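You operate a simulated robot arm through the tools that you are given. There is no shell and no other tool. Be economical: measure what you need, move in short steps, check, and stop when the job is done.

You are at the controls of a simulated two-armed robot. One attempt, no reset.

TASK
Take the cream adapter on the top of the seal bench and put it away on the top of the element bench. Then fetch the scour pad and set it on the white top sheet. Then take the keep jar on the top of the seal bench and put it away on the shelf of the sample bench. Then take the brown rag on the top of the sample bench and put it away on the header ledge. Then lift the case lid open. Do these in the order given. Set down upright: keep jar.

It is judged by the outcome, as a careful person would: the job done as asked, and still so three seconds after it is handed in. It fails if anything else is knocked over, pushed out of place, dropped, spilled or broken. A push-on lid holds only when it is set on centred and level and pressed home; a screw cap is set on level and turned clockwise until tight. Flat cloth is picked up by pressing the open fingertips on it (5 to 10 N) and closing them slowly along it; thin cloth reads only 2 to 8 mm in the jaws.

THE ROBOT
Two 7-joint arms with two-finger parallel grippers on one trunk, on a base that drives. Base frame: it is fixed to the floor where the robot stands at the start and does not move with it; the origin is under the middle of the robot, x ahead of it, y to its left, z up. Lengths are in m, angles in rad, forces in N, time in s.
The left shoulder is at the start at [0.06, 0.143, 0.945], the right one opposite. With the tool pointing down near the work surface each hand reaches from about 0.32 to 0.74 m from the robot's upright axis, wherever it stands, measured 20 degrees to its own side. Places, roughly: brown rag (7x10x3 cm) [0.8, -0.6, 0.9]; case lid [0.5, -1.7, 0.5]; header ledge [-6, -4.1, 1.5]; shelf of the sample bench [0.7, -1.2, 0.4]; top of the element bench [-1.8, 3.2, 0.8]. Payload 1.57 kg a hand.
Tool frame (each hand has its own): the origin (TCP) lies between the finger pads and is the grasp point; the fingertips stand 0.03 m ahead of it; z points along the fingers, y is the line along which they close. Largest opening 0.11 m; finger width 0.024, thickness 0.012; the body of the gripper, 0.048 by 0.112 m, starts 0.078 m behind the TCP.
Orientation is told as [roll, pitch, yaw] about the base's x, y, z axes, in that order, counted from this pose: with the fingers straight down and closing along the base's y, the tool's x points along the base's -x, its y along +y and its z along -z.

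THE INTERFACE
- The arms move only by the tool play_rows. It takes "left_series", "right_series" or both (then of equal length, played together; a hand with none holds still); each is a list of rows, each a list of 7 numbers: the turn, a rotation vector about the tool's x, y, z in units of 6 degrees (1.0 is 6 degrees), then the shift along the tool's x, y, z in units of 50 mm (1.0 is 50 mm), then the finger opening in m, from 0 to 0.11. In form: [[ax, ay, az, dx, dy, dz, fingers], ...]. A call has 1 to 8 rows; each row shifts and turns the commanded pose from where the row before left it, along the tool's axes as they then stand. A call with a number of a shift or a turn outside -1 to 1 is refused whole. A row lasts 0.2 s, in which the tool goes at most 0.05 m and 0.15 rad; a call with a longer step from one row to the next is refused whole, and so is a gripper value outside its range. A pose out of reach is approached as far as the arm can. The call stops where the force on the tool passes 40 N (or 10 N more than at its start, if that is more) or the arm is blocked; 0.2 s more then pass. The fingers move at their own pace (about 0.045 m/s each) and stop on an object; they squeeze with about 41 N. The grip force told is the motor's: it shows also when the fingers shut on nothing. Time passes only in rows, and 0.2 s behind the last, so rows that do not move let the fingers close. It gives the time, the measured TCP pose, the force on the tool (base axes), the opening and the grip force at its end, in the units of the frame above (readings bear some noise), with the torque about the TCP (base axes, N m) and any sound that the robot's microphone picked up.
- Cameras (640 x 400 px; columns grow to the right, rows downward): "scene" is now at [0.0542, -0.013, 1.5609]; the picture's right is [-0.14, -0.99, 0.00], its down [-0.67, 0.10, -0.73] and it looks along [0.73, -0.10, -0.68] (base axes); focal length 263 px, centre (320, 200). "left" rides on the left gripper at [0.07, -0.016, -0.141] in its tool frame; the picture's right is [0.23, 0.97, 0.00], its down [-0.85, 0.20, -0.48] and it looks along [-0.47, 0.11, 0.88] (tool axes); focal length 222 px, centre (320, 200). "right" rides on the right gripper at [0.07, 0.016, -0.141] in its tool frame; the picture's right is [-0.23, 0.97, 0.00], its down [-0.85, -0.20, -0.48] and it looks along [-0.47, -0.11, 0.88] (tool axes); focal length 222 px, centre (320, 200). There is no depth. A picture from a camera that has moved, and an enlarged one, comes with that camera's place and axes in the base frame and with its lens.
- capture(camera): a new picture of that camera. It takes no simulated time.
- lift_body(by): slides the trunk up (or, below 0, down) by that many m; the arms and the scene camera ride with it, the base frame stays. It gives what a move gives, with no picture.
- steer(legs): drives the robot by 1 to 6 legs, each [ahead, left, turn to the left] in m, m and rad, along the robot's own axes; the way and the turn of a leg run together, so that a leg with both is an arc; at most 1.5 m and 3.142 rad a leg. The arms and the cameras ride along, it lands a little off, and it stops where it bumps. It gives what a move gives.
- head_to(pan, tilt): turns the head with the scene camera to pan (to the left, within 1.501 rad either way) and tilt (down, from -0.506 to 1.204), counted from straight ahead of the robot. It gives what a move gives.
- inspect(camera, box): a new picture of the part [left, top, right, bottom] of that camera's present view, enlarged. It takes no simulated time.
- finish_job(): hands the job in; it is judged then, once.

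Work in short steps. Places have to be worked out from the pictures, the camera data and where the tool is seen: move nearer, look again, correct. Check each grasp and each placing, and mend what went wrong. You have 165 turns and 130 pictures in all, those below and enlarged ones among them. Open the grippers and draw the arms clear of the work before you hand the job in, unless the task says otherwise; then end with one line.

The tools are called after "Request:" as name(argument=value, ...) on one line, values as JSON. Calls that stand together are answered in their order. play_rows: Moves the arms, as the interface text tells. Its arguments: {"type":"object","properties":{"left_series":{"type":"array","items":{"type":"array","items":{"type":"number"}}},"right_series":{"type":"array","items":{"type":"array","items":{"type":"number"}}}},"required":[]} The other tools are called the same way: lift_body (by) slides the trunk up or down; steer (legs) drives the base; head_to (pan, tilt) turns the head that bears the scene camera; capture (camera) takes a picture; inspect (camera, box) takes an enlarged picture of a part of a camera's view; finish_job () hands the job in.

At the start:

```text
clock: 0.0
left_ee_pos: [0.5911, 0.2462, 1.0599]
left_orientation: [0.002, -0.001, 0.001]
left_wrist_force: [0.3, -0.8, 0.5]
left_moment: [-0.01, 0.02, 0.0]
left_opening: 0.1101
left_gripper_force: 0.1
right_ee_pos: [0.5503, -0.2859, 1.0945]
right_orientation: [-0.002, 0.001, 0.0]
right_wrist_force: [0.1, 0.6, 0.4]
right_moment: [0.03, -0.03, 0.01]
right_opening: 0.1098
right_gripper_force: 0.1
trunk travel left (down, up): [-0.544, 0.046]
robot x, y, heading: [-0.0027, 0.0012, 0.001]
head pan, tilt: [-0.14, 0.749]
```

scene: 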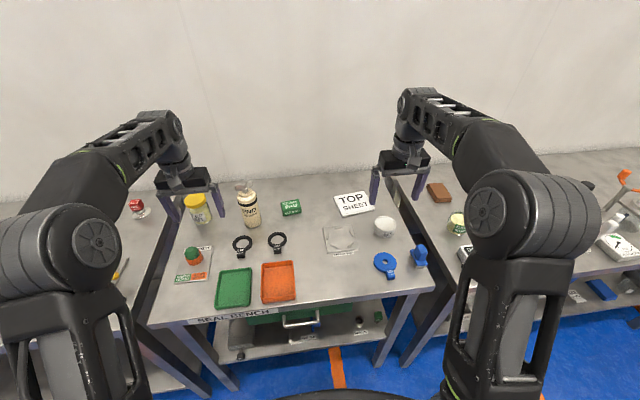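
right: 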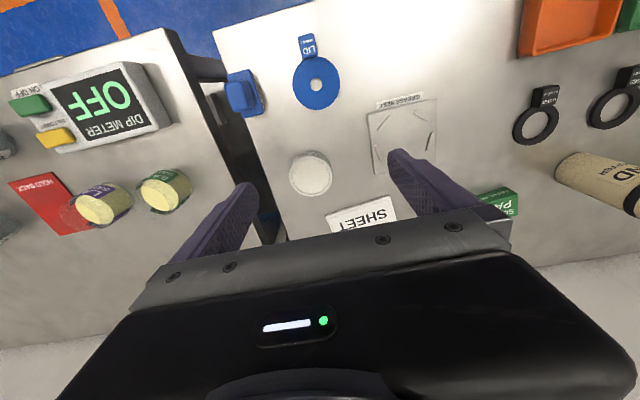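
left: 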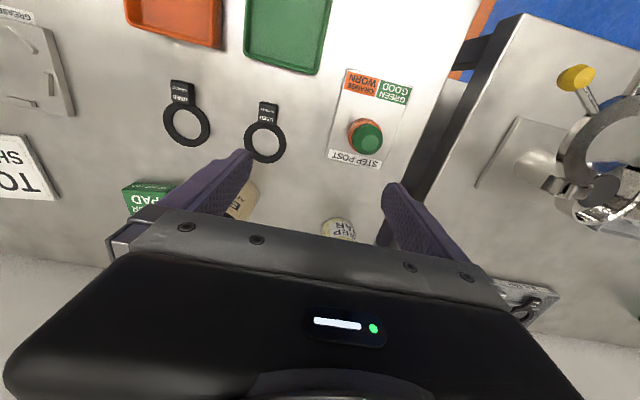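

I start by enlarging the bench view to identify the objects.

Request:
inspect(camera="scene", box=[120, 160, 300, 300])

Request:
inspect(camera="scene", box=[270, 160, 450, 300])

```text
2.86 times, centred on (210, 230) of scene
camera zoom: at [0.0542, -0.013, 1.5609], right [-0.14, -0.99, 0.0], down [-0.67, 0.1, -0.73], along [0.73, -0.1, -0.68], focal length 751 px, centre (634, 114)
```

zoom: 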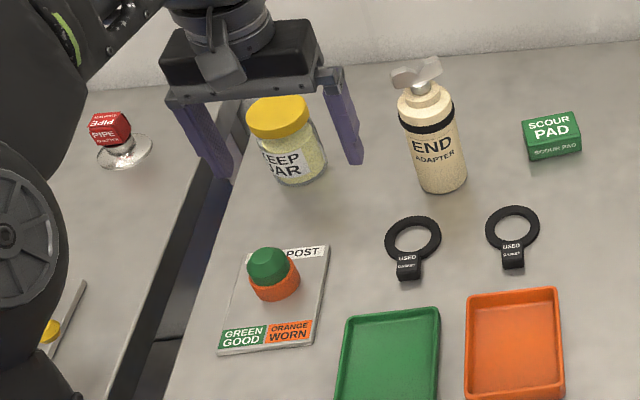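

```text
2.86 times, centred on (360, 230) of scene
camera zoom: at [0.0542, -0.013, 1.5609], right [-0.14, -0.99, 0.0], down [-0.67, 0.1, -0.73], along [0.73, -0.1, -0.68], focal length 751 px, centre (206, 114)
```

zoom: 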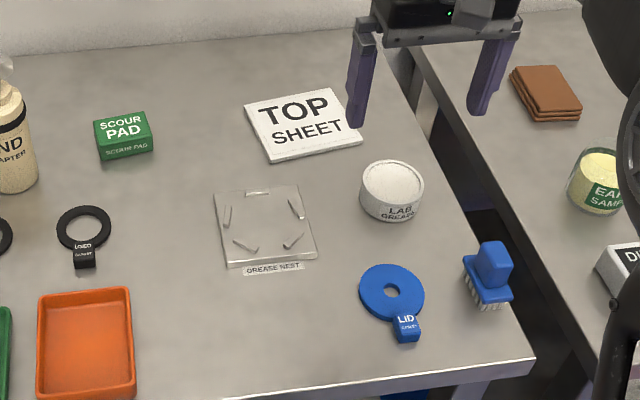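

I tilt the head down to see the clearance between my base and the bench before driving closer.

Request:
head_to(pan=0.0, tilt=1.2)

Request:
capture(camera="scene")

```text
clock: 0.9
left_ee_pos: [0.5912, 0.2451, 1.0613]
left_orientation: [0.001, 0.002, -0.002]
left_wrist_force: [-0.5, 0.9, -0.4]
left_moment: [-0.05, 0.05, 0.02]
left_opening: 0.1097
left_gripper_force: 0.0
right_ee_pos: [0.5511, -0.2857, 1.0936]
right_orientation: [-0.001, 0.0, 0.001]
right_wrist_force: [0.2, 0.7, -0.9]
right_moment: [0.0, -0.03, 0.0]
right_opening: 0.1099
right_gripper_force: 0.1
trunk travel left (down, up): [-0.544, 0.046]
robot x, y, heading: [0.0004, 0.002, -0.001]
head pan, tilt: [0.0, 1.201]
```

```text
124 pictures are left
camera scene: at [0.0281, -0.0014, 1.5291], right [0.0, -1.0, 0.0], down [-0.93, 0.0, -0.36], along [0.36, 0.0, -0.93], focal length 263 px, centre (320, 200)
```

scene: 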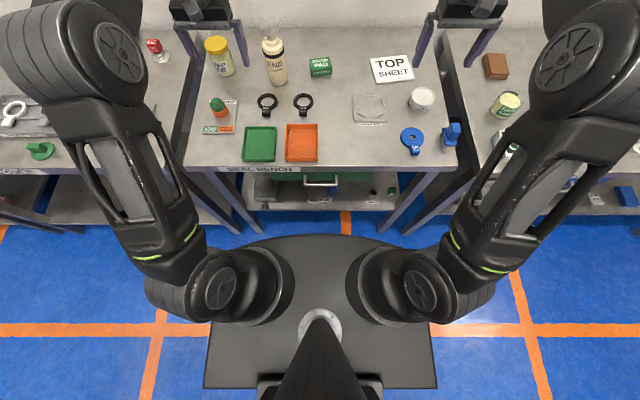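

The base front is near x≈0.32 and the shelf/legs start near x≈0.4. I'll drive 6 cm ahead to gain reach, and look with the left camera.

Request:
steer(legs=[[0.06, 0, 0]])

Request:
capture(camera="left")

```text
clock: 1.9
left_ee_pos: [0.6528, 0.2454, 1.061]
left_orientation: [0.0, 0.002, 0.001]
left_wrist_force: [0.1, 0.6, -1.4]
left_moment: [-0.01, 0.01, 0.01]
left_opening: 0.1098
left_gripper_force: 0.1
right_ee_pos: [0.6117, -0.2858, 1.0929]
right_orientation: [0.0, 0.002, 0.001]
right_wrist_force: [-0.4, -0.5, -0.9]
right_moment: [-0.01, 0.02, 0.04]
right_opening: 0.1101
right_gripper_force: 0.1
trunk travel left (down, up): [-0.544, 0.046]
robot x, y, heading: [0.0599, 0.0014, 0.002]
head pan, tilt: [0.0, 1.201]
```

```text
123 pictures are left
camera left: at [0.583, 0.2293, 1.2003], right [-0.23, 0.97, 0.0], down [0.86, 0.2, 0.48], along [0.46, 0.11, -0.88], focal length 222 px, centre (320, 200)
```

left: 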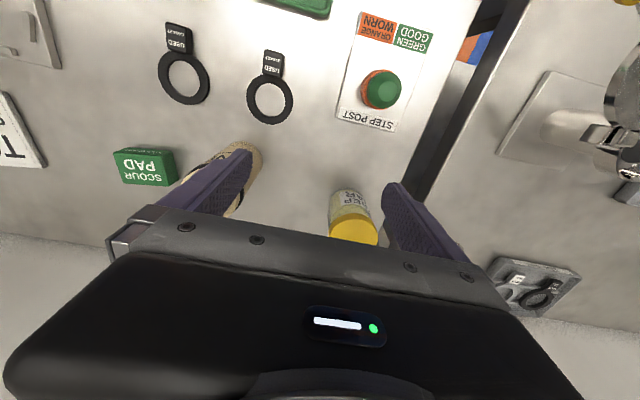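

Triangulation puts the adapter axis near (0.735, 0.147), top ≈1.04. I raise the left hand and move above it.

Request:
play_rows(left_series=[[0, 0, 0, 0, 0, -1, 0.11], [0, 0, 0, -0.54, -0.65, 0, 0.11], [0, 0, 0, -0.54, -0.65, 0, 0.11], [0, 0, 0, -0.54, -0.65, 0, 0.11], [0, 0, 0, 0, 0, 0, 0.11]])

Request:
capture(camera="left")

Request:
capture(camera="scene")

```text
clock: 3.1
left_ee_pos: [0.6477, 0.2485, 1.0785]
left_orientation: [0.012, -0.003, 0.001]
left_wrist_force: [0.4, -0.4, 0.3]
left_moment: [0.0, 0.0, 0.01]
left_opening: 0.1098
left_gripper_force: 0.0
left hand out of reach, approached as far as the arm can: row 1, 2, 3, 4
right_ee_pos: [0.6115, -0.2868, 1.0933]
right_orientation: [0.001, 0.001, 0.001]
right_wrist_force: [0.1, -0.1, 0.1]
right_moment: [0.01, 0.0, 0.04]
right_opening: 0.1098
right_gripper_force: 0.0
trunk travel left (down, up): [-0.544, 0.046]
robot x, y, heading: [0.0562, 0.0011, 0.002]
head pan, tilt: [0.0, 1.201]
```

```text
122 pictures are left
camera left: at [0.578, 0.2301, 1.2183], right [-0.23, 0.97, 0.01], down [0.85, 0.2, 0.48], along [0.47, 0.12, -0.88], focal length 222 px, centre (320, 200)
```

left: 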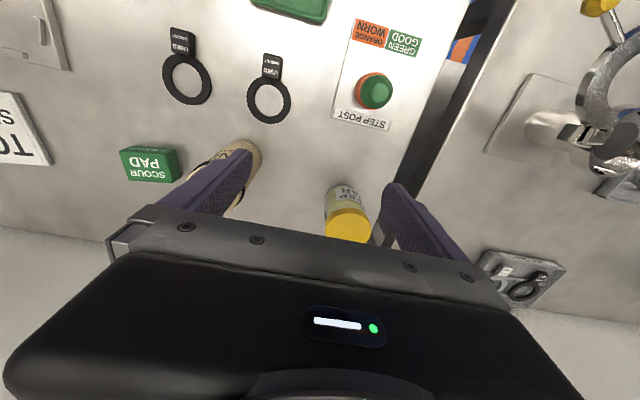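

```text
121 pictures are left
camera scene: at [0.0878, -0.0016, 1.5291], right [0.0, -1.0, 0.0], down [-0.93, 0.0, -0.36], along [0.36, 0.0, -0.93], focal length 263 px, centre (320, 200)
```

scene: 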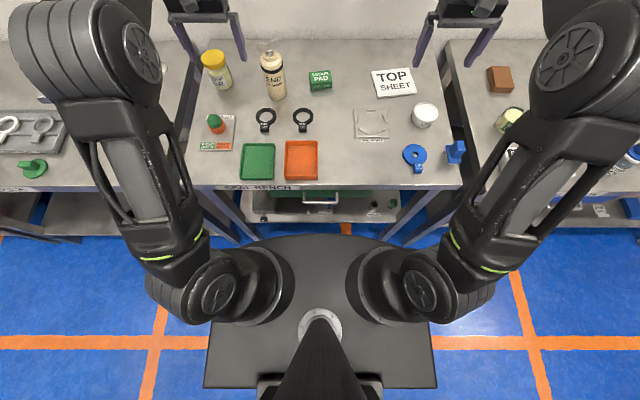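

The straight-down reach isn't enough, so I'll pitch the left hand forward (fingers forward-down) to gain reach, shifting y toward the adapter at the same time.

Request:
play_rows(left_series=[[0, -1, 0, 0.3, -0.25, 0, 0.11], [0, -1, 0, 0.3, -0.25, 0, 0.11], [0, -1, 0, 0, -0.25, 0, 0.11], [0, -1, 0, 0, -0.25, 0, 0.11], [0, -1, 0, 0, -0.25, 0, 0.11], [0, -1, 0, 0, -0.25, 0, 0.11], [0, -1, 0, 0, -0.25, 0, 0.11], [0, -1, 0, 0, -0.25, 0, 0.11]])

Request:
capture(camera="left")

```text
clock: 4.9
left_ee_pos: [0.6181, 0.1472, 1.0772]
left_orientation: [-0.002, -0.838, 0.001]
left_wrist_force: [-0.7, -0.1, 0.7]
left_moment: [-0.02, 0.03, -0.03]
left_opening: 0.11
left_gripper_force: 0.0
right_ee_pos: [0.6107, -0.2865, 1.0941]
right_orientation: [0.0, -0.001, 0.0]
right_wrist_force: [0.4, -0.5, 0.6]
right_moment: [-0.01, 0.0, -0.02]
right_opening: 0.1098
right_gripper_force: 0.1
trunk travel left (down, up): [-0.544, 0.046]
robot x, y, heading: [0.0599, -0.0042, -0.003]
head pan, tilt: [0.0, 1.201]
```

```text
120 pictures are left
camera left: at [0.466, 0.1312, 1.1189], right [-0.15, 0.97, -0.17], down [0.22, 0.2, 0.96], along [0.96, 0.11, -0.24], focal length 222 px, centre (320, 200)
```

left: 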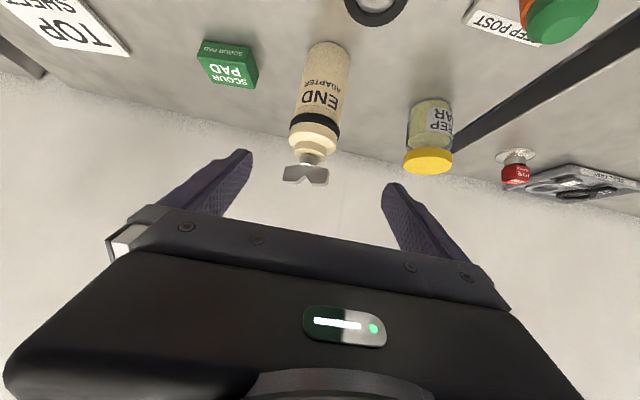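

The adapter axis is about (0.727, 0.138). I tilt a further 12°, lower in front of it to z≈0.945, then check.

Request:
play_rows(left_series=[[0, -1, 0, 0, -0.09, 0, 0.11], [0, -1, 0, 0, -0.09, 0, 0.11], [0, 0, 0, 0.75, 0, 0.43, 0.11], [0, 0, 0, 0.75, 0, 0.43, 0.11], [0, 0, 0, 0.75, 0, 0.43, 0.11], [0, 0, 0, 0, 0, 0, 0.11]])

Request:
capture(camera="left")

Request:
capture(camera="scene")

```text
clock: 6.3
left_ee_pos: [0.6155, 0.1402, 0.9511]
left_orientation: [-0.002, -1.05, -0.001]
left_wrist_force: [-0.2, -0.2, 0.0]
left_moment: [0.0, 0.03, 0.0]
left_opening: 0.1099
left_gripper_force: 0.1
right_ee_pos: [0.6106, -0.2861, 1.0935]
right_orientation: [0.002, -0.001, 0.0]
right_wrist_force: [-0.9, -0.3, -0.3]
right_moment: [0.04, -0.03, -0.02]
right_opening: 0.1098
right_gripper_force: 0.0
trunk travel left (down, up): [-0.544, 0.046]
robot x, y, heading: [0.058, 0.0042, -0.001]
head pan, tilt: [0.0, 1.201]
```

```text
119 pictures are left
camera left: at [0.4595, 0.1235, 0.959], right [-0.11, 0.97, -0.2], down [0.01, 0.2, 0.98], along [0.99, 0.11, -0.03], focal length 222 px, centre (320, 200)
```

left: 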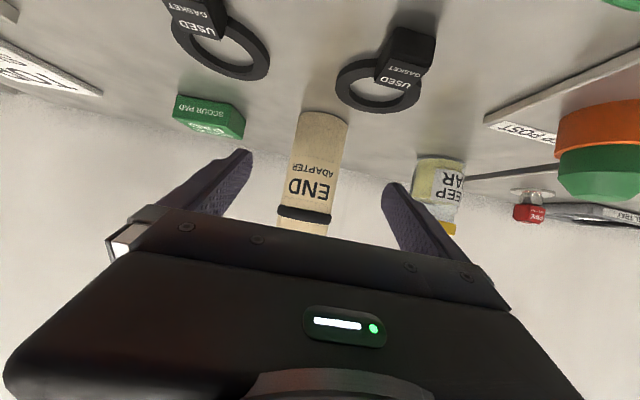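

```text
118 pictures are left
camera scene: at [0.0871, -0.0016, 1.5291], right [0.0, -1.0, 0.0], down [-0.93, 0.0, -0.36], along [0.36, 0.0, -0.93], focal length 263 px, centre (320, 200)
```

scene: 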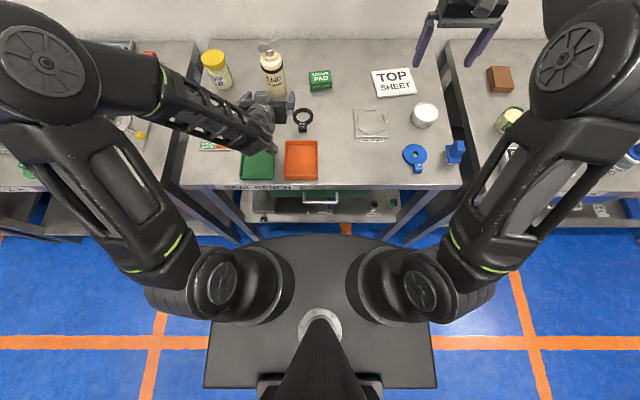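

The adapter is centred between the fingers (y≈0.137). I advance 11 cm and check before closing.

Request:
play_rows(left_series=[[0, 0, 0, -0.35, -0.03, 0.665, 0.11], [0, 0, 0, -0.35, -0.03, 0.665, 0.11], [0, 0, 0, -0.35, 0, 0.665, 0.11], [0, 0, 0, 0, 0, 0, 0.11]])

Request:
capture(camera="left")

Request:
inspect(camera="scene", box=[190, 30, 350, 130])

```text
clock: 7.3
left_ee_pos: [0.73, 0.1368, 0.9449]
left_orientation: [0.0, -1.048, -0.001]
left_wrist_force: [-0.6, 0.1, -0.8]
left_moment: [-0.04, 0.01, -0.01]
left_opening: 0.1103
left_gripper_force: 0.1
right_ee_pos: [0.6096, -0.287, 1.0948]
right_orientation: [0.0, 0.0, -0.001]
right_wrist_force: [-1.3, 0.1, -0.5]
right_moment: [-0.02, -0.02, 0.01]
right_opening: 0.1098
right_gripper_force: 0.0
trunk travel left (down, up): [-0.544, 0.046]
robot x, y, heading: [0.0596, 0.0024, 0.002]
head pan, tilt: [0.0, 1.201]
```

```text
117 pictures are left
camera left: at [0.5725, 0.1206, 0.9532], right [-0.11, 0.97, -0.2], down [0.01, 0.2, 0.98], along [0.99, 0.11, -0.04], focal length 222 px, centre (320, 200)
```

left: 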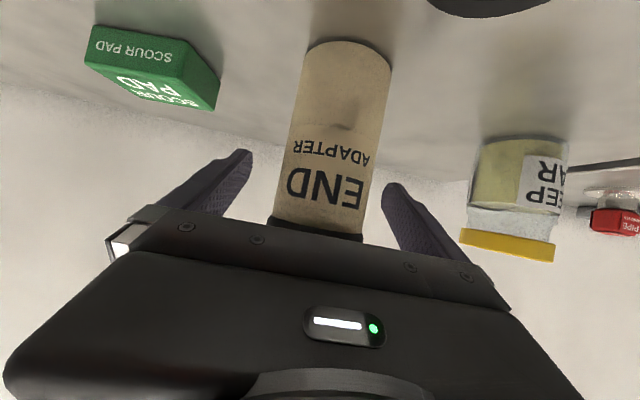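

```text
4.00 times, centred on (270, 80) of scene
camera zoom: at [0.0872, -0.0016, 1.5291], right [0.0, -1.0, 0.0], down [-0.93, 0.0, -0.36], along [0.36, 0.0, -0.93], focal length 1051 px, centre (520, 680)
```

zoom: 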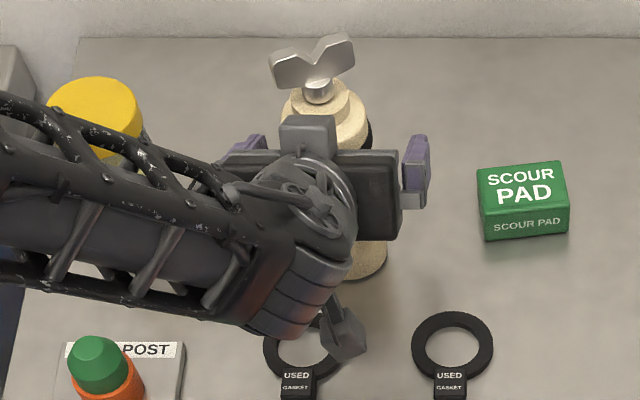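

The body sits between the pads. I close.

Request:
play_rows(left_series=[[0, 0, 0, 0, 0, 0, 0.03], [0, 0, 0, 0, 0, 0, 0.03], [0, 0, 0, 0, 0, 0, 0.03], [0, 0, 0, 0, 0, 0, 0.03], [0, 0, 0, 0, 0, 0, 0.03]])

```text
clock: 8.5
left_ee_pos: [0.7301, 0.1369, 0.9436]
left_orientation: [-0.001, -1.047, 0.0]
left_wrist_force: [0.3, 0.9, -0.9]
left_moment: [-0.01, -0.04, -0.01]
left_opening: 0.059
left_gripper_force: 32.5
right_ee_pos: [0.61, -0.2866, 1.0938]
right_orientation: [0.001, 0.0, -0.001]
right_wrist_force: [-0.2, -0.1, -0.1]
right_moment: [-0.01, -0.04, 0.0]
right_opening: 0.1102
right_gripper_force: 0.1
trunk travel left (down, up): [-0.544, 0.046]
robot x, y, heading: [0.0623, -0.0008, -0.002]
head pan, tilt: [0.0, 1.201]
```

Gripped at 59 mm. I lift 12 cm and retract.

Request:
play_rows(left_series=[[0, 0, 0, -0.69, 0, -0.4, 0.03], [0, 0, 0, -0.69, 0, -0.4, 0.03], [0, 0, 0, -0.69, 0, -0.4, 0.03], [0, 0, 0, 0.4, 0, -0.69, 0.03], [0, 0, 0, 0.4, 0, -0.69, 0.03], [0, 0, 0, 0.4, 0, -0.69, 0.03], [0, 0, 0, 0.4, 0, -0.69, 0.03], [0, 0, 0, 0, 0, 0, 0.03]])

Request:
head_to(pan=1.5, tilt=0.45)

Request:
capture(camera="scene")

Request:
capture(camera="left")

```text
clock: 10.3
left_ee_pos: [0.571, 0.1355, 1.0628]
left_orientation: [-0.001, -1.048, 0.003]
left_wrist_force: [0.9, 0.0, -2.3]
left_moment: [-0.02, -0.04, 0.01]
left_opening: 0.0586
left_gripper_force: 40.9
right_ee_pos: [0.6114, -0.2865, 1.0935]
right_orientation: [0.001, -0.001, -0.001]
right_wrist_force: [-0.2, 0.6, -0.3]
right_moment: [0.02, 0.0, -0.03]
right_opening: 0.1098
right_gripper_force: 0.1
trunk travel left (down, up): [-0.544, 0.046]
robot x, y, heading: [0.0603, -0.0013, -0.001]
head pan, tilt: [0.0, 1.201]
```

```text
clock: 11.9
left_ee_pos: [0.5706, 0.1356, 1.0641]
left_orientation: [0.0, -1.046, 0.0]
left_wrist_force: [-1.0, -0.2, -2.4]
left_moment: [-0.02, -0.05, 0.0]
left_opening: 0.0588
left_gripper_force: 40.4
right_ee_pos: [0.6093, -0.2869, 1.0934]
right_orientation: [0.001, -0.001, -0.001]
right_wrist_force: [0.0, -0.3, 0.5]
right_moment: [0.0, -0.01, 0.03]
right_opening: 0.1098
right_gripper_force: 0.1
trunk travel left (down, up): [-0.544, 0.046]
robot x, y, heading: [0.0592, 0.0007, 0.002]
head pan, tilt: [1.499, 0.45]
```

```text
115 pictures are left
camera scene: at [0.0387, 0.0903, 1.5872], right [1.0, -0.07, 0.0], down [-0.03, -0.43, -0.9], along [0.06, 0.9, -0.44], focal length 263 px, centre (320, 200)
```

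scene: 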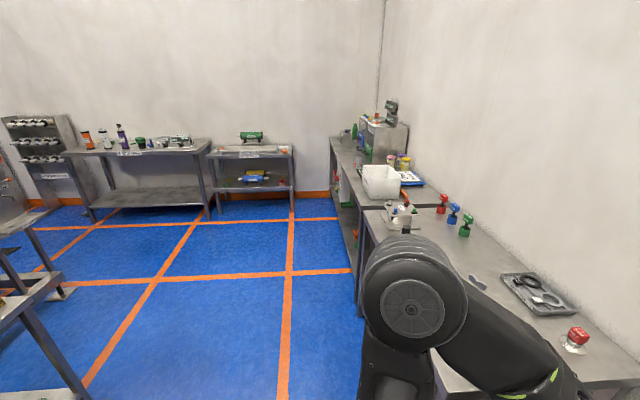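

```text
114 pictures are left
camera left: at [0.4135, 0.119, 1.0725], right [-0.11, 0.97, -0.2], down [0.01, 0.2, 0.98], along [0.99, 0.11, -0.04], focal length 222 px, centre (320, 200)
```

left: 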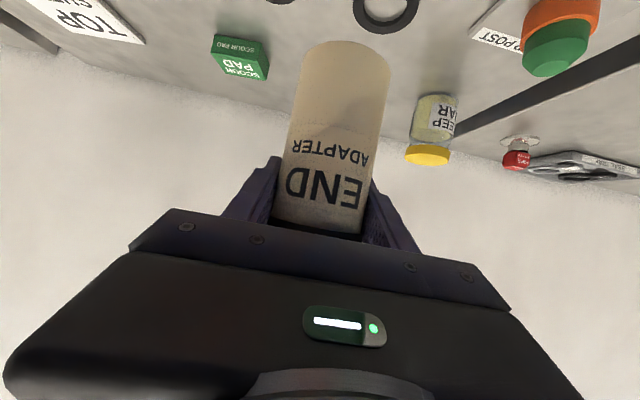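

The element bench should be the one around pixel (140,150). I enlarge it.

Request:
inspect(camera="scene", box=[50, 110, 220, 220])

```text
3.64 times, centred on (135, 165) of scene
camera zoom: at [0.0387, 0.0903, 1.5872], right [1.0, -0.07, 0.0], down [-0.03, -0.43, -0.9], along [0.06, 0.9, -0.44], focal length 956 px, centre (993, 327)
```

zoom: 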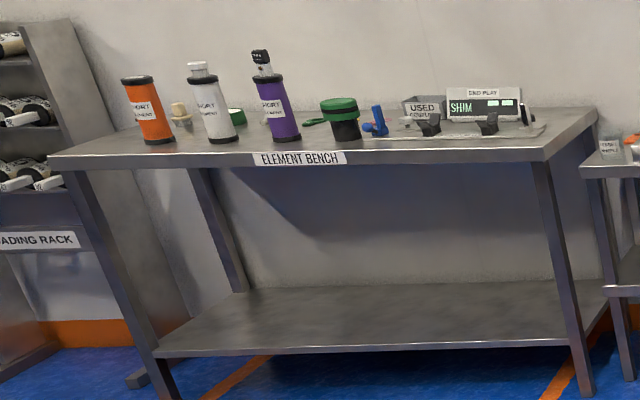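

I look to the right side also, before backing off and turning.

Request:
head_to(pan=-1.5, tilt=0.45)

Request:
capture(camera="scene")

```text
clock: 14.5
left_ee_pos: [0.5704, 0.1352, 1.0634]
left_orientation: [0.001, -1.048, 0.0]
left_wrist_force: [-0.7, -0.4, -3.1]
left_moment: [0.0, 0.04, 0.0]
left_opening: 0.0587
left_gripper_force: 41.6
right_ee_pos: [0.6096, -0.2863, 1.0935]
right_orientation: [-0.001, -0.001, -0.001]
right_wrist_force: [-0.3, 0.0, -1.1]
right_moment: [-0.01, -0.01, 0.02]
right_opening: 0.11
right_gripper_force: 0.1
trunk travel left (down, up): [-0.544, 0.046]
robot x, y, heading: [0.063, 0.001, -0.002]
head pan, tilt: [-1.499, 0.45]
```

```text
112 pictures are left
camera scene: at [0.0387, -0.093, 1.5872], right [-1.0, -0.07, 0.0], down [-0.03, 0.43, -0.9], along [0.06, -0.9, -0.44], focal length 263 px, centre (320, 200)
```

scene: 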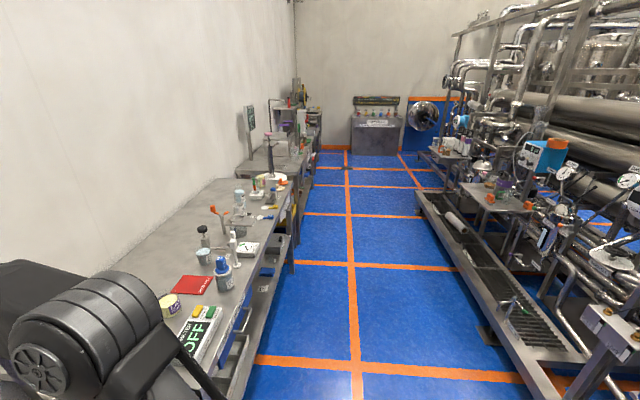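

The corridor is about 1.25 m wide. I back off 0.3 m, turn left to face +y, and drive 1.3 m, then look.

Request:
head_to(pan=0.5, tilt=0.45)

Request:
steer(legs=[[-0.32, 0, 0], [0, 0, 1.571], [1.3, 0, 0]])

Request:
capture(camera="scene")

```text
clock: 16.4
left_ee_pos: [0.5691, 0.1345, 1.0638]
left_orientation: [0.002, -1.047, 0.0]
left_wrist_force: [0.0, 0.4, -3.0]
left_moment: [0.01, -0.08, 0.01]
left_opening: 0.0588
left_gripper_force: 40.6
right_ee_pos: [0.6106, -0.287, 1.0923]
right_orientation: [0.0, 0.001, 0.0]
right_wrist_force: [-0.8, -0.3, -0.4]
right_moment: [-0.02, 0.03, 0.0]
right_opening: 0.1103
right_gripper_force: 0.1
trunk travel left (down, up): [-0.544, 0.046]
robot x, y, heading: [0.0606, 0.0036, 0.004]
head pan, tilt: [0.499, 0.45]
```

```text
clock: 28.4
left_ee_pos: [-0.416, 1.7935, 1.0632]
left_orientation: [0.001, -1.049, 1.581]
left_wrist_force: [-0.3, -0.1, -2.7]
left_moment: [0.0, 0.03, 0.01]
left_opening: 0.0583
left_gripper_force: 41.0
right_ee_pos: [0.0057, 1.8373, 1.0926]
right_orientation: [0.001, -0.001, 1.58]
right_wrist_force: [0.0, -0.2, -0.1]
right_moment: [0.0, 0.01, 0.01]
right_opening: 0.1099
right_gripper_force: 0.0
trunk travel left (down, up): [-0.544, 0.046]
robot x, y, heading: [-0.2787, 1.2858, 1.579]
head pan, tilt: [0.499, 0.45]
```

```text
111 pictures are left
camera scene: at [-0.319, 1.3332, 1.5872], right [0.87, 0.49, 0.0], down [0.21, -0.38, -0.9], along [-0.44, 0.79, -0.44], focal length 263 px, centre (320, 200)
```

scene: 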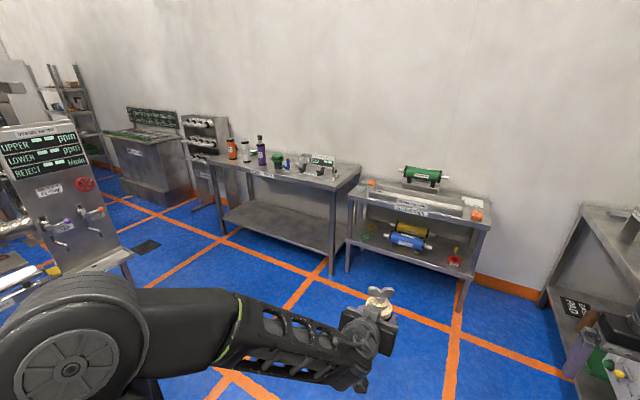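

I enlarge the element bench.

Request:
inspect(camera="scene", box=[195, 120, 375, 232])

```text
3.56 times, centred on (285, 176) of scene
camera zoom: at [-0.319, 1.3332, 1.5872], right [0.87, 0.49, 0.0], down [0.21, -0.38, -0.9], along [-0.44, 0.79, -0.44], focal length 934 px, centre (444, 285)
```

zoom: 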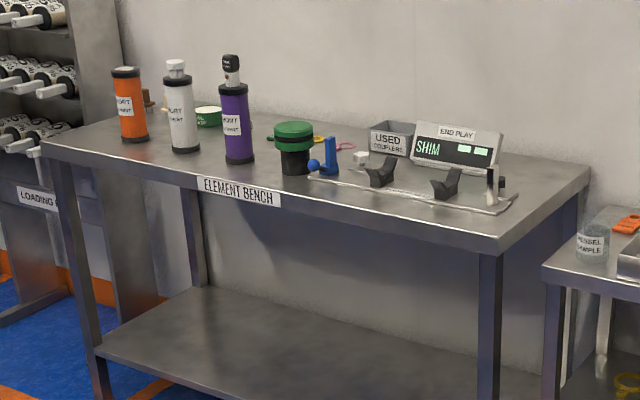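

The free place is the left end of the bench (x≈-2.3, y≈3.05). I drive closer, ahead then left, and look there and at the console on the left.

Request:
steer(legs=[[0.88, 0, 0], [0, 1.2, 0]])

Request:
capture(camera="scene")

Request:
head_to(pan=1.4, tilt=0.6)

Request:
capture(camera="scene")

```text
clock: 38.7
left_ee_pos: [-1.6044, 2.6541, 1.0632]
left_orientation: [0.002, -1.048, 1.589]
left_wrist_force: [-0.3, -0.4, -2.2]
left_moment: [0.02, 0.02, -0.02]
left_opening: 0.0585
left_gripper_force: 40.5
right_ee_pos: [-1.1835, 2.7013, 1.0942]
right_orientation: [0.0, 0.001, 1.59]
right_wrist_force: [-0.5, 0.5, -0.3]
right_moment: [-0.02, 0.02, 0.01]
right_opening: 0.1098
right_gripper_force: 0.2
trunk travel left (down, up): [-0.544, 0.046]
robot x, y, heading: [-1.4622, 2.1454, 1.59]
head pan, tilt: [0.499, 0.45]
```

```text
109 pictures are left
camera scene: at [-1.5029, 2.1952, 1.5872], right [0.87, 0.49, 0.0], down [0.22, -0.38, -0.9], along [-0.45, 0.78, -0.44], focal length 263 px, centre (320, 200)
```

scene: 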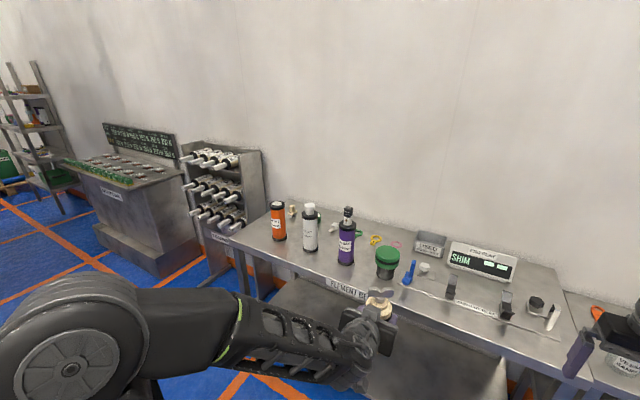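

```text
clock: 39.9
left_ee_pos: [-1.6037, 2.6553, 1.0632]
left_orientation: [0.0, -1.047, 1.59]
left_wrist_force: [0.1, -0.2, -2.6]
left_moment: [0.02, 0.0, 0.01]
left_opening: 0.0586
left_gripper_force: 41.3
right_ee_pos: [-1.1837, 2.7023, 1.0931]
right_orientation: [0.001, -0.001, 1.591]
right_wrist_force: [0.0, 0.4, 0.5]
right_moment: [-0.02, 0.03, -0.05]
right_opening: 0.11
right_gripper_force: 0.1
trunk travel left (down, up): [-0.544, 0.046]
robot x, y, heading: [-1.4549, 2.1465, 1.587]
head pan, tilt: [1.4, 0.6]
```

```text
108 pictures are left
camera scene: at [-1.5444, 2.1289, 1.5737], right [0.15, 0.99, 0.0], down [0.56, -0.09, -0.83], along [-0.82, 0.13, -0.56], focal length 263 px, centre (320, 200)
```

scene: 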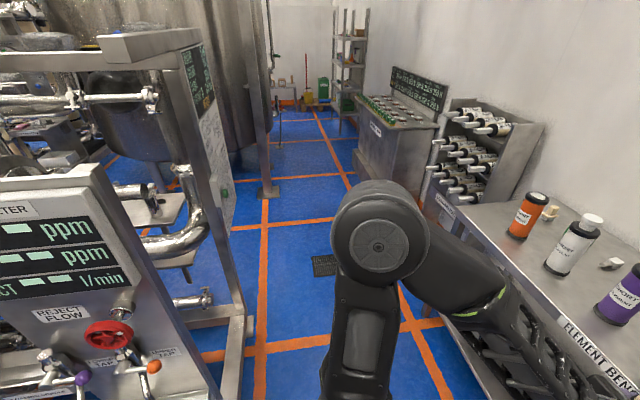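

The corridor between bench and console runs y≈1.8–2.9. I move so the left hand faces the free left end (target x≈-2.32, y≈3.06).

Request:
steer(legs=[[0.12, 0, -0.017], [0, 0.72, 0]])

Request:
head_to(pan=0.2, tilt=0.75)

Request:
capture(camera="scene")

Request:
capture(camera="left")

```text
clock: 44.7
left_ee_pos: [-2.3167, 2.7824, 1.0626]
left_orientation: [0.001, -1.047, 1.568]
left_wrist_force: [-0.1, -0.5, -2.6]
left_moment: [0.0, -0.01, 0.02]
left_opening: 0.058
left_gripper_force: 40.8
right_ee_pos: [-1.8944, 2.8194, 1.0938]
right_orientation: [0.001, 0.0, 1.569]
right_wrist_force: [-0.3, -0.4, -0.2]
right_moment: [0.0, 0.01, -0.05]
right_opening: 0.1097
right_gripper_force: 0.0
trunk travel left (down, up): [-0.544, 0.046]
robot x, y, heading: [-2.1839, 2.2682, 1.566]
head pan, tilt: [1.4, 0.6]
```

```text
clock: 46.1
left_ee_pos: [-2.3162, 2.7814, 1.0639]
left_orientation: [0.0, -1.048, 1.567]
left_wrist_force: [1.0, 0.3, -3.1]
left_moment: [0.01, 0.0, 0.0]
left_opening: 0.0581
left_gripper_force: 41.1
right_ee_pos: [-1.8946, 2.8192, 1.093]
right_orientation: [0.0, -0.001, 1.568]
right_wrist_force: [0.3, 0.4, 0.5]
right_moment: [0.03, 0.03, -0.01]
right_opening: 0.11
right_gripper_force: 0.0
trunk travel left (down, up): [-0.544, 0.046]
robot x, y, heading: [-2.1803, 2.2694, 1.569]
head pan, tilt: [0.201, 0.75]
```

```text
107 pictures are left
camera scene: at [-2.1969, 2.32, 1.5608], right [0.98, 0.2, 0.0], down [0.13, -0.67, -0.73], along [-0.14, 0.72, -0.68], focal length 263 px, centre (320, 200)
```

scene: 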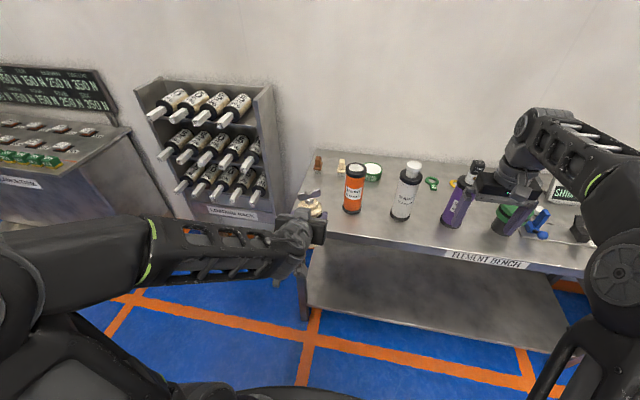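

```text
106 pictures are left
camera left: at [-2.3002, 2.6236, 1.0724], right [-0.97, -0.11, -0.2], down [-0.2, 0.01, 0.98], along [-0.11, 0.99, -0.04], focal length 222 px, centre (320, 200)
```

left: 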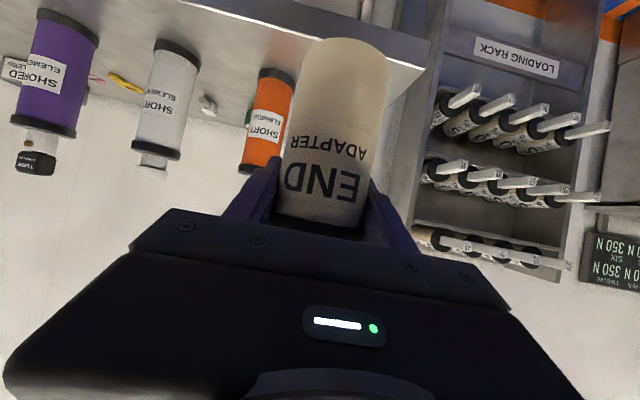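

Bench's left-front corner is at (-2.436, 2.90), orange bottle near x≈-2.22. Target x=-2.34, y=3.05. I drive 12 cm ahead, then extend the arm 15 cm with a small left shift.

Request:
steer(legs=[[0.12, 0, 0]])

Request:
play_rows(left_series=[[0, 0, 0, -0.38, 0.12, 0.65, 0.03], [0, 0, 0, -0.38, 0.12, 0.65, 0.03], [0, 0, 0, -0.38, 0.12, 0.65, 0.03], [0, 0, 0, -0.38, 0.12, 0.65, 0.03], [0, 0, 0, 0, 0, 0, 0.03]])

Request:
capture(camera="left")

Request:
capture(camera="scene")

```text
clock: 47.3
left_ee_pos: [-2.3152, 2.9023, 1.0618]
left_orientation: [-0.001, -1.044, 1.569]
left_wrist_force: [0.3, -0.3, -2.7]
left_moment: [0.02, -0.01, 0.03]
left_opening: 0.058
left_gripper_force: 41.4
right_ee_pos: [-1.8929, 2.9412, 1.0929]
right_orientation: [0.0, 0.001, 1.565]
right_wrist_force: [-0.2, 0.1, -0.9]
right_moment: [-0.04, 0.01, 0.01]
right_opening: 0.1102
right_gripper_force: 0.0
trunk travel left (down, up): [-0.544, 0.046]
robot x, y, heading: [-2.1856, 2.391, 1.567]
head pan, tilt: [0.201, 0.75]
```

```text
clock: 48.5
left_ee_pos: [-2.3384, 3.0543, 1.0648]
left_orientation: [0.001, -1.046, 1.568]
left_wrist_force: [-0.2, 0.5, -2.8]
left_moment: [0.01, -0.01, 0.01]
left_opening: 0.0581
left_gripper_force: 40.7
right_ee_pos: [-1.8938, 2.9398, 1.0926]
right_orientation: [0.0, 0.0, 1.568]
right_wrist_force: [0.7, -0.2, 0.1]
right_moment: [0.01, -0.02, 0.01]
right_opening: 0.1101
right_gripper_force: 0.0
trunk travel left (down, up): [-0.544, 0.046]
robot x, y, heading: [-2.1824, 2.3882, 1.567]
head pan, tilt: [0.201, 0.75]
```

```text
105 pictures are left
camera left: at [-2.3221, 2.8959, 1.0741], right [-0.97, -0.11, -0.2], down [-0.2, 0.01, 0.98], along [-0.1, 0.99, -0.04], focal length 222 px, centre (320, 200)
```

left: 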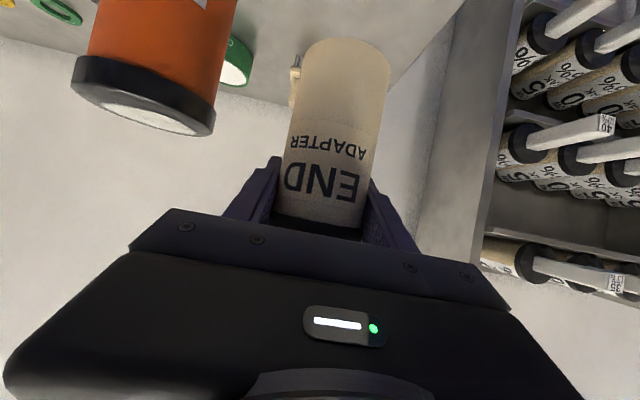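

```text
104 pictures are left
camera scene: at [-2.1964, 2.4398, 1.5608], right [0.98, 0.2, 0.0], down [0.13, -0.67, -0.73], along [-0.14, 0.72, -0.68], focal length 263 px, centre (320, 200)
```

scene: 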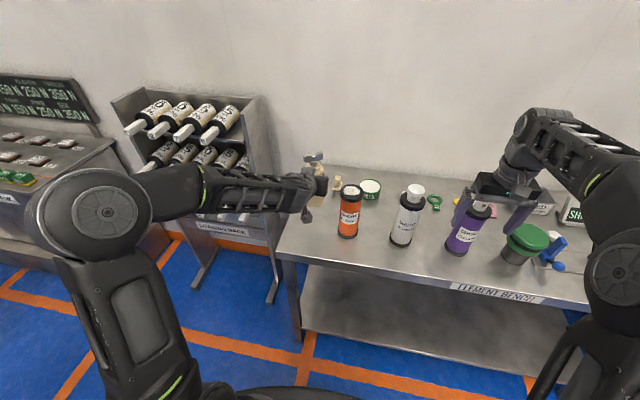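

Clear. I lower ~11.5 cm to just above the expected contact height.

Request:
play_rows(left_series=[[0, 0, 0, 0.69, 0, 0.4, 0.03], [0, 0, 0, 0.69, 0, 0.4, 0.03], [0, 0, 0, 0.43, 0, 0.25, 0.03], [0, 0, 0, 0.13, 0, 0.075, 0.03], [0, 0, 0, 0, 0, 0, 0.03]])

Request:
capture(camera="left")

```text
clock: 49.7
left_ee_pos: [-2.3386, 3.0538, 0.9497]
left_orientation: [0.001, -1.048, 1.568]
left_wrist_force: [-0.3, -0.9, -3.0]
left_moment: [0.0, -0.02, 0.04]
left_opening: 0.058
left_gripper_force: 41.0
right_ee_pos: [-1.8947, 2.9408, 1.093]
right_orientation: [0.0, 0.0, 1.566]
right_wrist_force: [0.7, -0.2, -0.5]
right_moment: [0.0, -0.03, 0.04]
right_opening: 0.1099
right_gripper_force: 0.1
trunk travel left (down, up): [-0.544, 0.046]
robot x, y, heading: [-2.1829, 2.3903, 1.566]
head pan, tilt: [0.201, 0.75]
```

```text
103 pictures are left
camera left: at [-2.3239, 2.8953, 0.9597], right [-0.97, -0.11, -0.2], down [-0.2, 0.01, 0.98], along [-0.11, 0.99, -0.04], focal length 222 px, centre (320, 200)
```

left: 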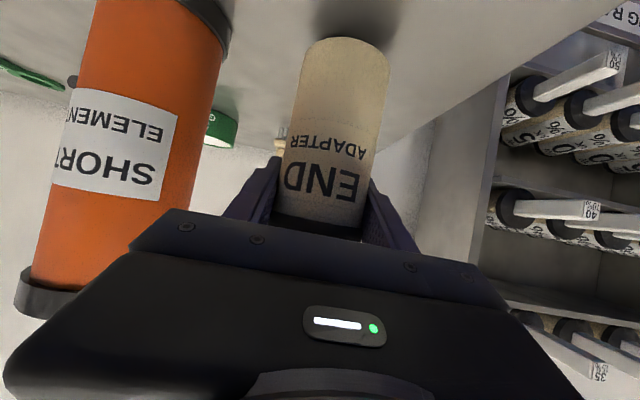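

The orange bottle has ~2 cm clearance. I lower in small steps to contact.

Request:
play_rows(left_series=[[0, 0, 0, 0.052, 0, 0.03, 0.03], [0, 0, 0, 0.035, 0, 0.02, 0.03], [0, 0, 0, 0, 0, 0, 0.03]])

```text
clock: 50.5
left_ee_pos: [-2.3388, 3.0517, 0.947]
left_orientation: [0.001, -1.048, 1.565]
left_wrist_force: [-0.4, -0.4, -3.3]
left_moment: [0.04, -0.01, -0.02]
left_opening: 0.0579
left_gripper_force: 40.9
right_ee_pos: [-1.8936, 2.9396, 1.093]
right_orientation: [0.0, 0.0, 1.568]
right_wrist_force: [0.6, -0.2, -0.2]
right_moment: [0.01, 0.0, -0.03]
right_opening: 0.1099
right_gripper_force: 0.2
trunk travel left (down, up): [-0.544, 0.046]
robot x, y, heading: [-2.1826, 2.3927, 1.564]
head pan, tilt: [0.201, 0.75]
```

No contact yet; continue.

Request:
play_rows(left_series=[[0, 0, 0, 0.035, 0, 0.02, 0.03], [0, 0, 0, 0.035, 0, 0.02, 0.03], [0, 0, 0, 0.02, 0, 0.01, 0.03], [0, 0, 0, 0, 0, 0, 0.03]])

```text
clock: 51.5
left_ee_pos: [-2.3382, 3.0519, 0.9401]
left_orientation: [0.001, -1.047, 1.568]
left_wrist_force: [-0.6, 0.1, -3.1]
left_moment: [0.04, 0.03, 0.01]
left_opening: 0.0576
left_gripper_force: 41.1
right_ee_pos: [-1.8934, 2.9399, 1.0933]
right_orientation: [0.001, -0.001, 1.567]
right_wrist_force: [0.7, -0.1, 0.2]
right_moment: [-0.02, -0.02, 0.0]
right_opening: 0.1099
right_gripper_force: 0.1
trunk travel left (down, up): [-0.544, 0.046]
robot x, y, heading: [-2.184, 2.3882, 1.566]
head pan, tilt: [0.201, 0.75]
```

Still free; this bench is slightly lower. Continue 6 mm more.

Request:
play_rows(left_series=[[0, 0, 0, 0.035, 0, 0.02, 0.03], [0, 0, 0, 0.035, 0, 0.02, 0.03], [0, 0, 0, 0.035, 0, 0.02, 0.03], [0, 0, 0, 0, 0, 0, 0.03]])

Request:
capture(camera="left")

```text
clock: 52.5
left_ee_pos: [-2.3388, 3.0514, 0.938]
left_orientation: [0.002, -1.051, 1.566]
left_wrist_force: [-3.0, -2.5, 16.6]
left_moment: [-0.72, 0.16, -0.23]
left_opening: 0.0581
left_gripper_force: 40.6
right_ee_pos: [-1.893, 2.94, 1.0937]
right_orientation: [0.001, -0.003, 1.566]
right_wrist_force: [-0.8, -0.4, -0.6]
right_moment: [0.01, 0.01, 0.02]
right_opening: 0.11
right_gripper_force: 0.1
trunk travel left (down, up): [-0.544, 0.046]
robot x, y, heading: [-2.1837, 2.3889, 1.566]
head pan, tilt: [0.201, 0.75]
```

```text
102 pictures are left
camera left: at [-2.323, 2.8951, 0.9458], right [-0.97, -0.11, -0.2], down [-0.2, 0.01, 0.98], along [-0.11, 0.99, -0.03], focal length 222 px, centre (320, 200)
```

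left: 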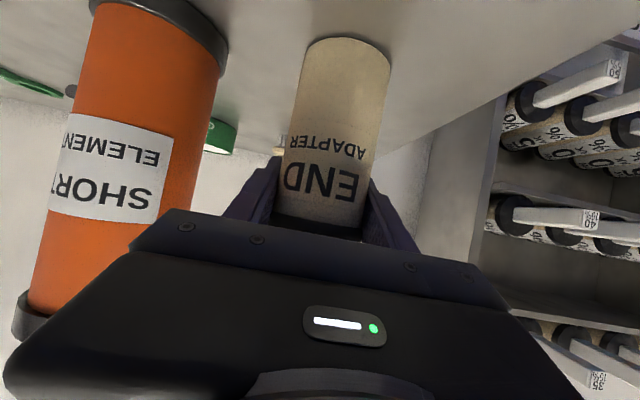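

Contact (≈19 N). I ease up 2 mm and open the fingers to 78 mm.

Request:
play_rows(left_series=[[0, 0, 0, -0.035, 0, -0.02, 0.03], [0, 0, 0, 0, 0, 0, 0.065], [0, 0, 0, 0, 0, 0, 0.08], [0, 0, 0, 0, 0, 0, 0.08]])

Request:
capture(camera="left")

```text
clock: 53.5
left_ee_pos: [-2.3392, 3.0524, 0.9372]
left_orientation: [0.002, -1.047, 1.567]
left_wrist_force: [0.0, 0.0, -0.1]
left_moment: [0.04, -0.02, 0.0]
left_opening: 0.0803
left_gripper_force: 0.1
right_ee_pos: [-1.8934, 2.939, 1.0928]
right_orientation: [0.001, 0.001, 1.568]
right_wrist_force: [0.3, -0.3, -0.1]
right_moment: [-0.04, 0.01, -0.01]
right_opening: 0.1099
right_gripper_force: 0.0
trunk travel left (down, up): [-0.544, 0.046]
robot x, y, heading: [-2.1829, 2.3905, 1.567]
head pan, tilt: [0.201, 0.75]
```

```text
101 pictures are left
camera left: at [-2.3226, 2.8949, 0.9461], right [-0.97, -0.11, -0.2], down [-0.2, 0.01, 0.98], along [-0.1, 0.99, -0.04], focal length 222 px, centre (320, 200)
```

left: 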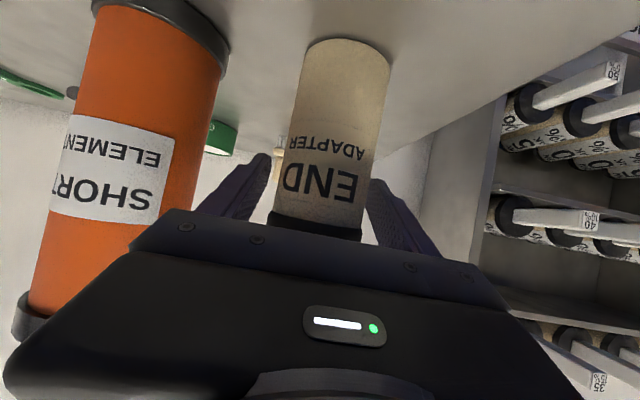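

It stands free. I retract straight back, then raise.

Request:
play_rows(left_series=[[0, 0, 0, 0.4, 0, -0.69, 0.08], [0, 0, 0, 0.4, 0, -0.69, 0.08], [0, 0, 0, 0.4, 0, -0.69, 0.08], [0, 0, 0, 0.4, 0, -0.69, 0.08], [0, 0, 0, -0.69, 0, -0.4, 0.08], [0, 0, 0, -0.69, 0, -0.4, 0.08], [0, 0, 0, -0.69, 0, -0.4, 0.11]])

Request:
capture(camera="scene")

```text
clock: 55.1
left_ee_pos: [-2.3334, 2.9094, 1.0563]
left_orientation: [-0.001, -1.049, 1.565]
left_wrist_force: [-1.1, -0.9, -1.3]
left_moment: [0.03, -0.01, 0.03]
left_opening: 0.1099
left_gripper_force: 0.0
left hand out of reach, approached as far as the arm can: row 4, 5
right_ee_pos: [-1.8923, 2.938, 1.0931]
right_orientation: [-0.001, -0.001, 1.566]
right_wrist_force: [0.8, 0.1, 0.6]
right_moment: [-0.03, 0.04, 0.02]
right_opening: 0.1101
right_gripper_force: 0.2
trunk travel left (down, up): [-0.544, 0.046]
robot x, y, heading: [-2.1844, 2.3896, 1.566]
head pan, tilt: [0.201, 0.75]
```

```text
100 pictures are left
camera scene: at [-2.1951, 2.4388, 1.5608], right [0.98, 0.2, 0.0], down [0.13, -0.67, -0.73], along [-0.14, 0.72, -0.68], focal length 263 px, centre (320, 200)
```

scene: 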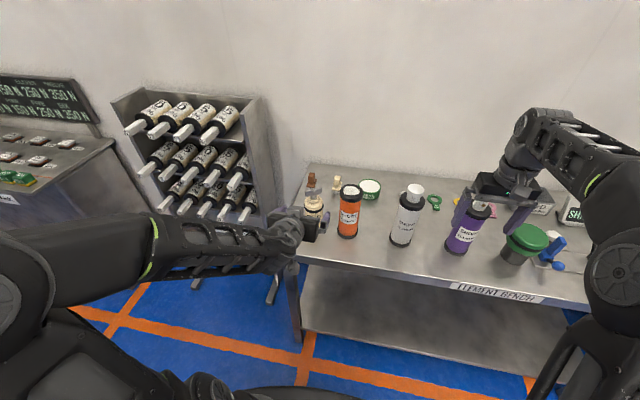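

The adapter stands on the element bench. I drive back to the seal bench by the same path.

Request:
steer(legs=[[-0.22, 0, 0], [0, -0.95, 0], [0, -0.95, 0], [-1.3, 0, 0], [-0.77, 0, 0], [0, 0, -1.567]])

Request:
head_to(pan=-0.1, tilt=0.75)

Request:
capture(camera="scene")

```text
clock: 79.6
left_ee_pos: [0.2633, 0.278, 1.0543]
left_orientation: [0.0, -1.047, 0.044]
left_wrist_force: [0.2, 0.5, -0.3]
left_moment: [-0.01, 0.02, -0.03]
left_opening: 0.1098
left_gripper_force: 0.1
right_ee_pos: [0.3128, -0.1622, 1.0943]
right_orientation: [0.0, -0.001, 0.048]
right_wrist_force: [0.1, 0.4, -0.1]
right_moment: [-0.01, 0.01, 0.03]
right_opening: 0.1099
right_gripper_force: 0.2
trunk travel left (down, up): [-0.544, 0.046]
robot x, y, heading: [-0.2503, 0.0975, 0.046]
head pan, tilt: [0.201, 0.75]
```

```text
clock: 80.4
left_ee_pos: [0.2627, 0.278, 1.0549]
left_orientation: [0.0, -1.047, 0.046]
left_wrist_force: [0.7, -0.1, -0.4]
left_moment: [0.02, 0.0, 0.01]
left_opening: 0.1099
left_gripper_force: 0.1
right_ee_pos: [0.3135, -0.1627, 1.094]
right_orientation: [0.002, -0.001, 0.047]
right_wrist_force: [-1.1, -0.3, -0.1]
right_moment: [-0.01, 0.0, -0.03]
right_opening: 0.1099
right_gripper_force: 0.0
trunk travel left (down, up): [-0.544, 0.046]
robot x, y, heading: [-0.2457, 0.1035, 0.047]
head pan, tilt: [-0.099, 0.75]
```

```text
99 pictures are left
camera scene: at [-0.1955, 0.0918, 1.5608], right [-0.05, -1.0, 0.0], down [-0.68, 0.04, -0.73], along [0.73, -0.04, -0.68], focal length 263 px, centre (320, 200)
```

scene: 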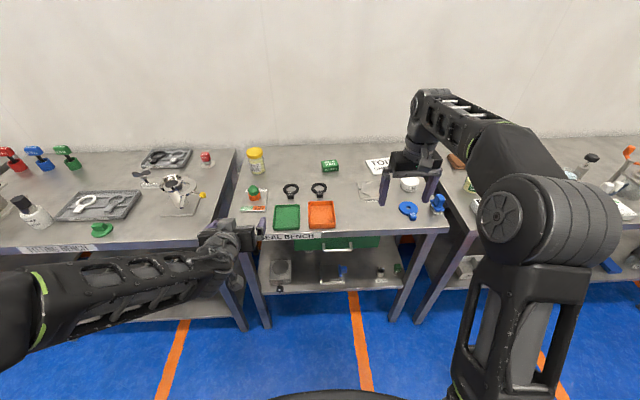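

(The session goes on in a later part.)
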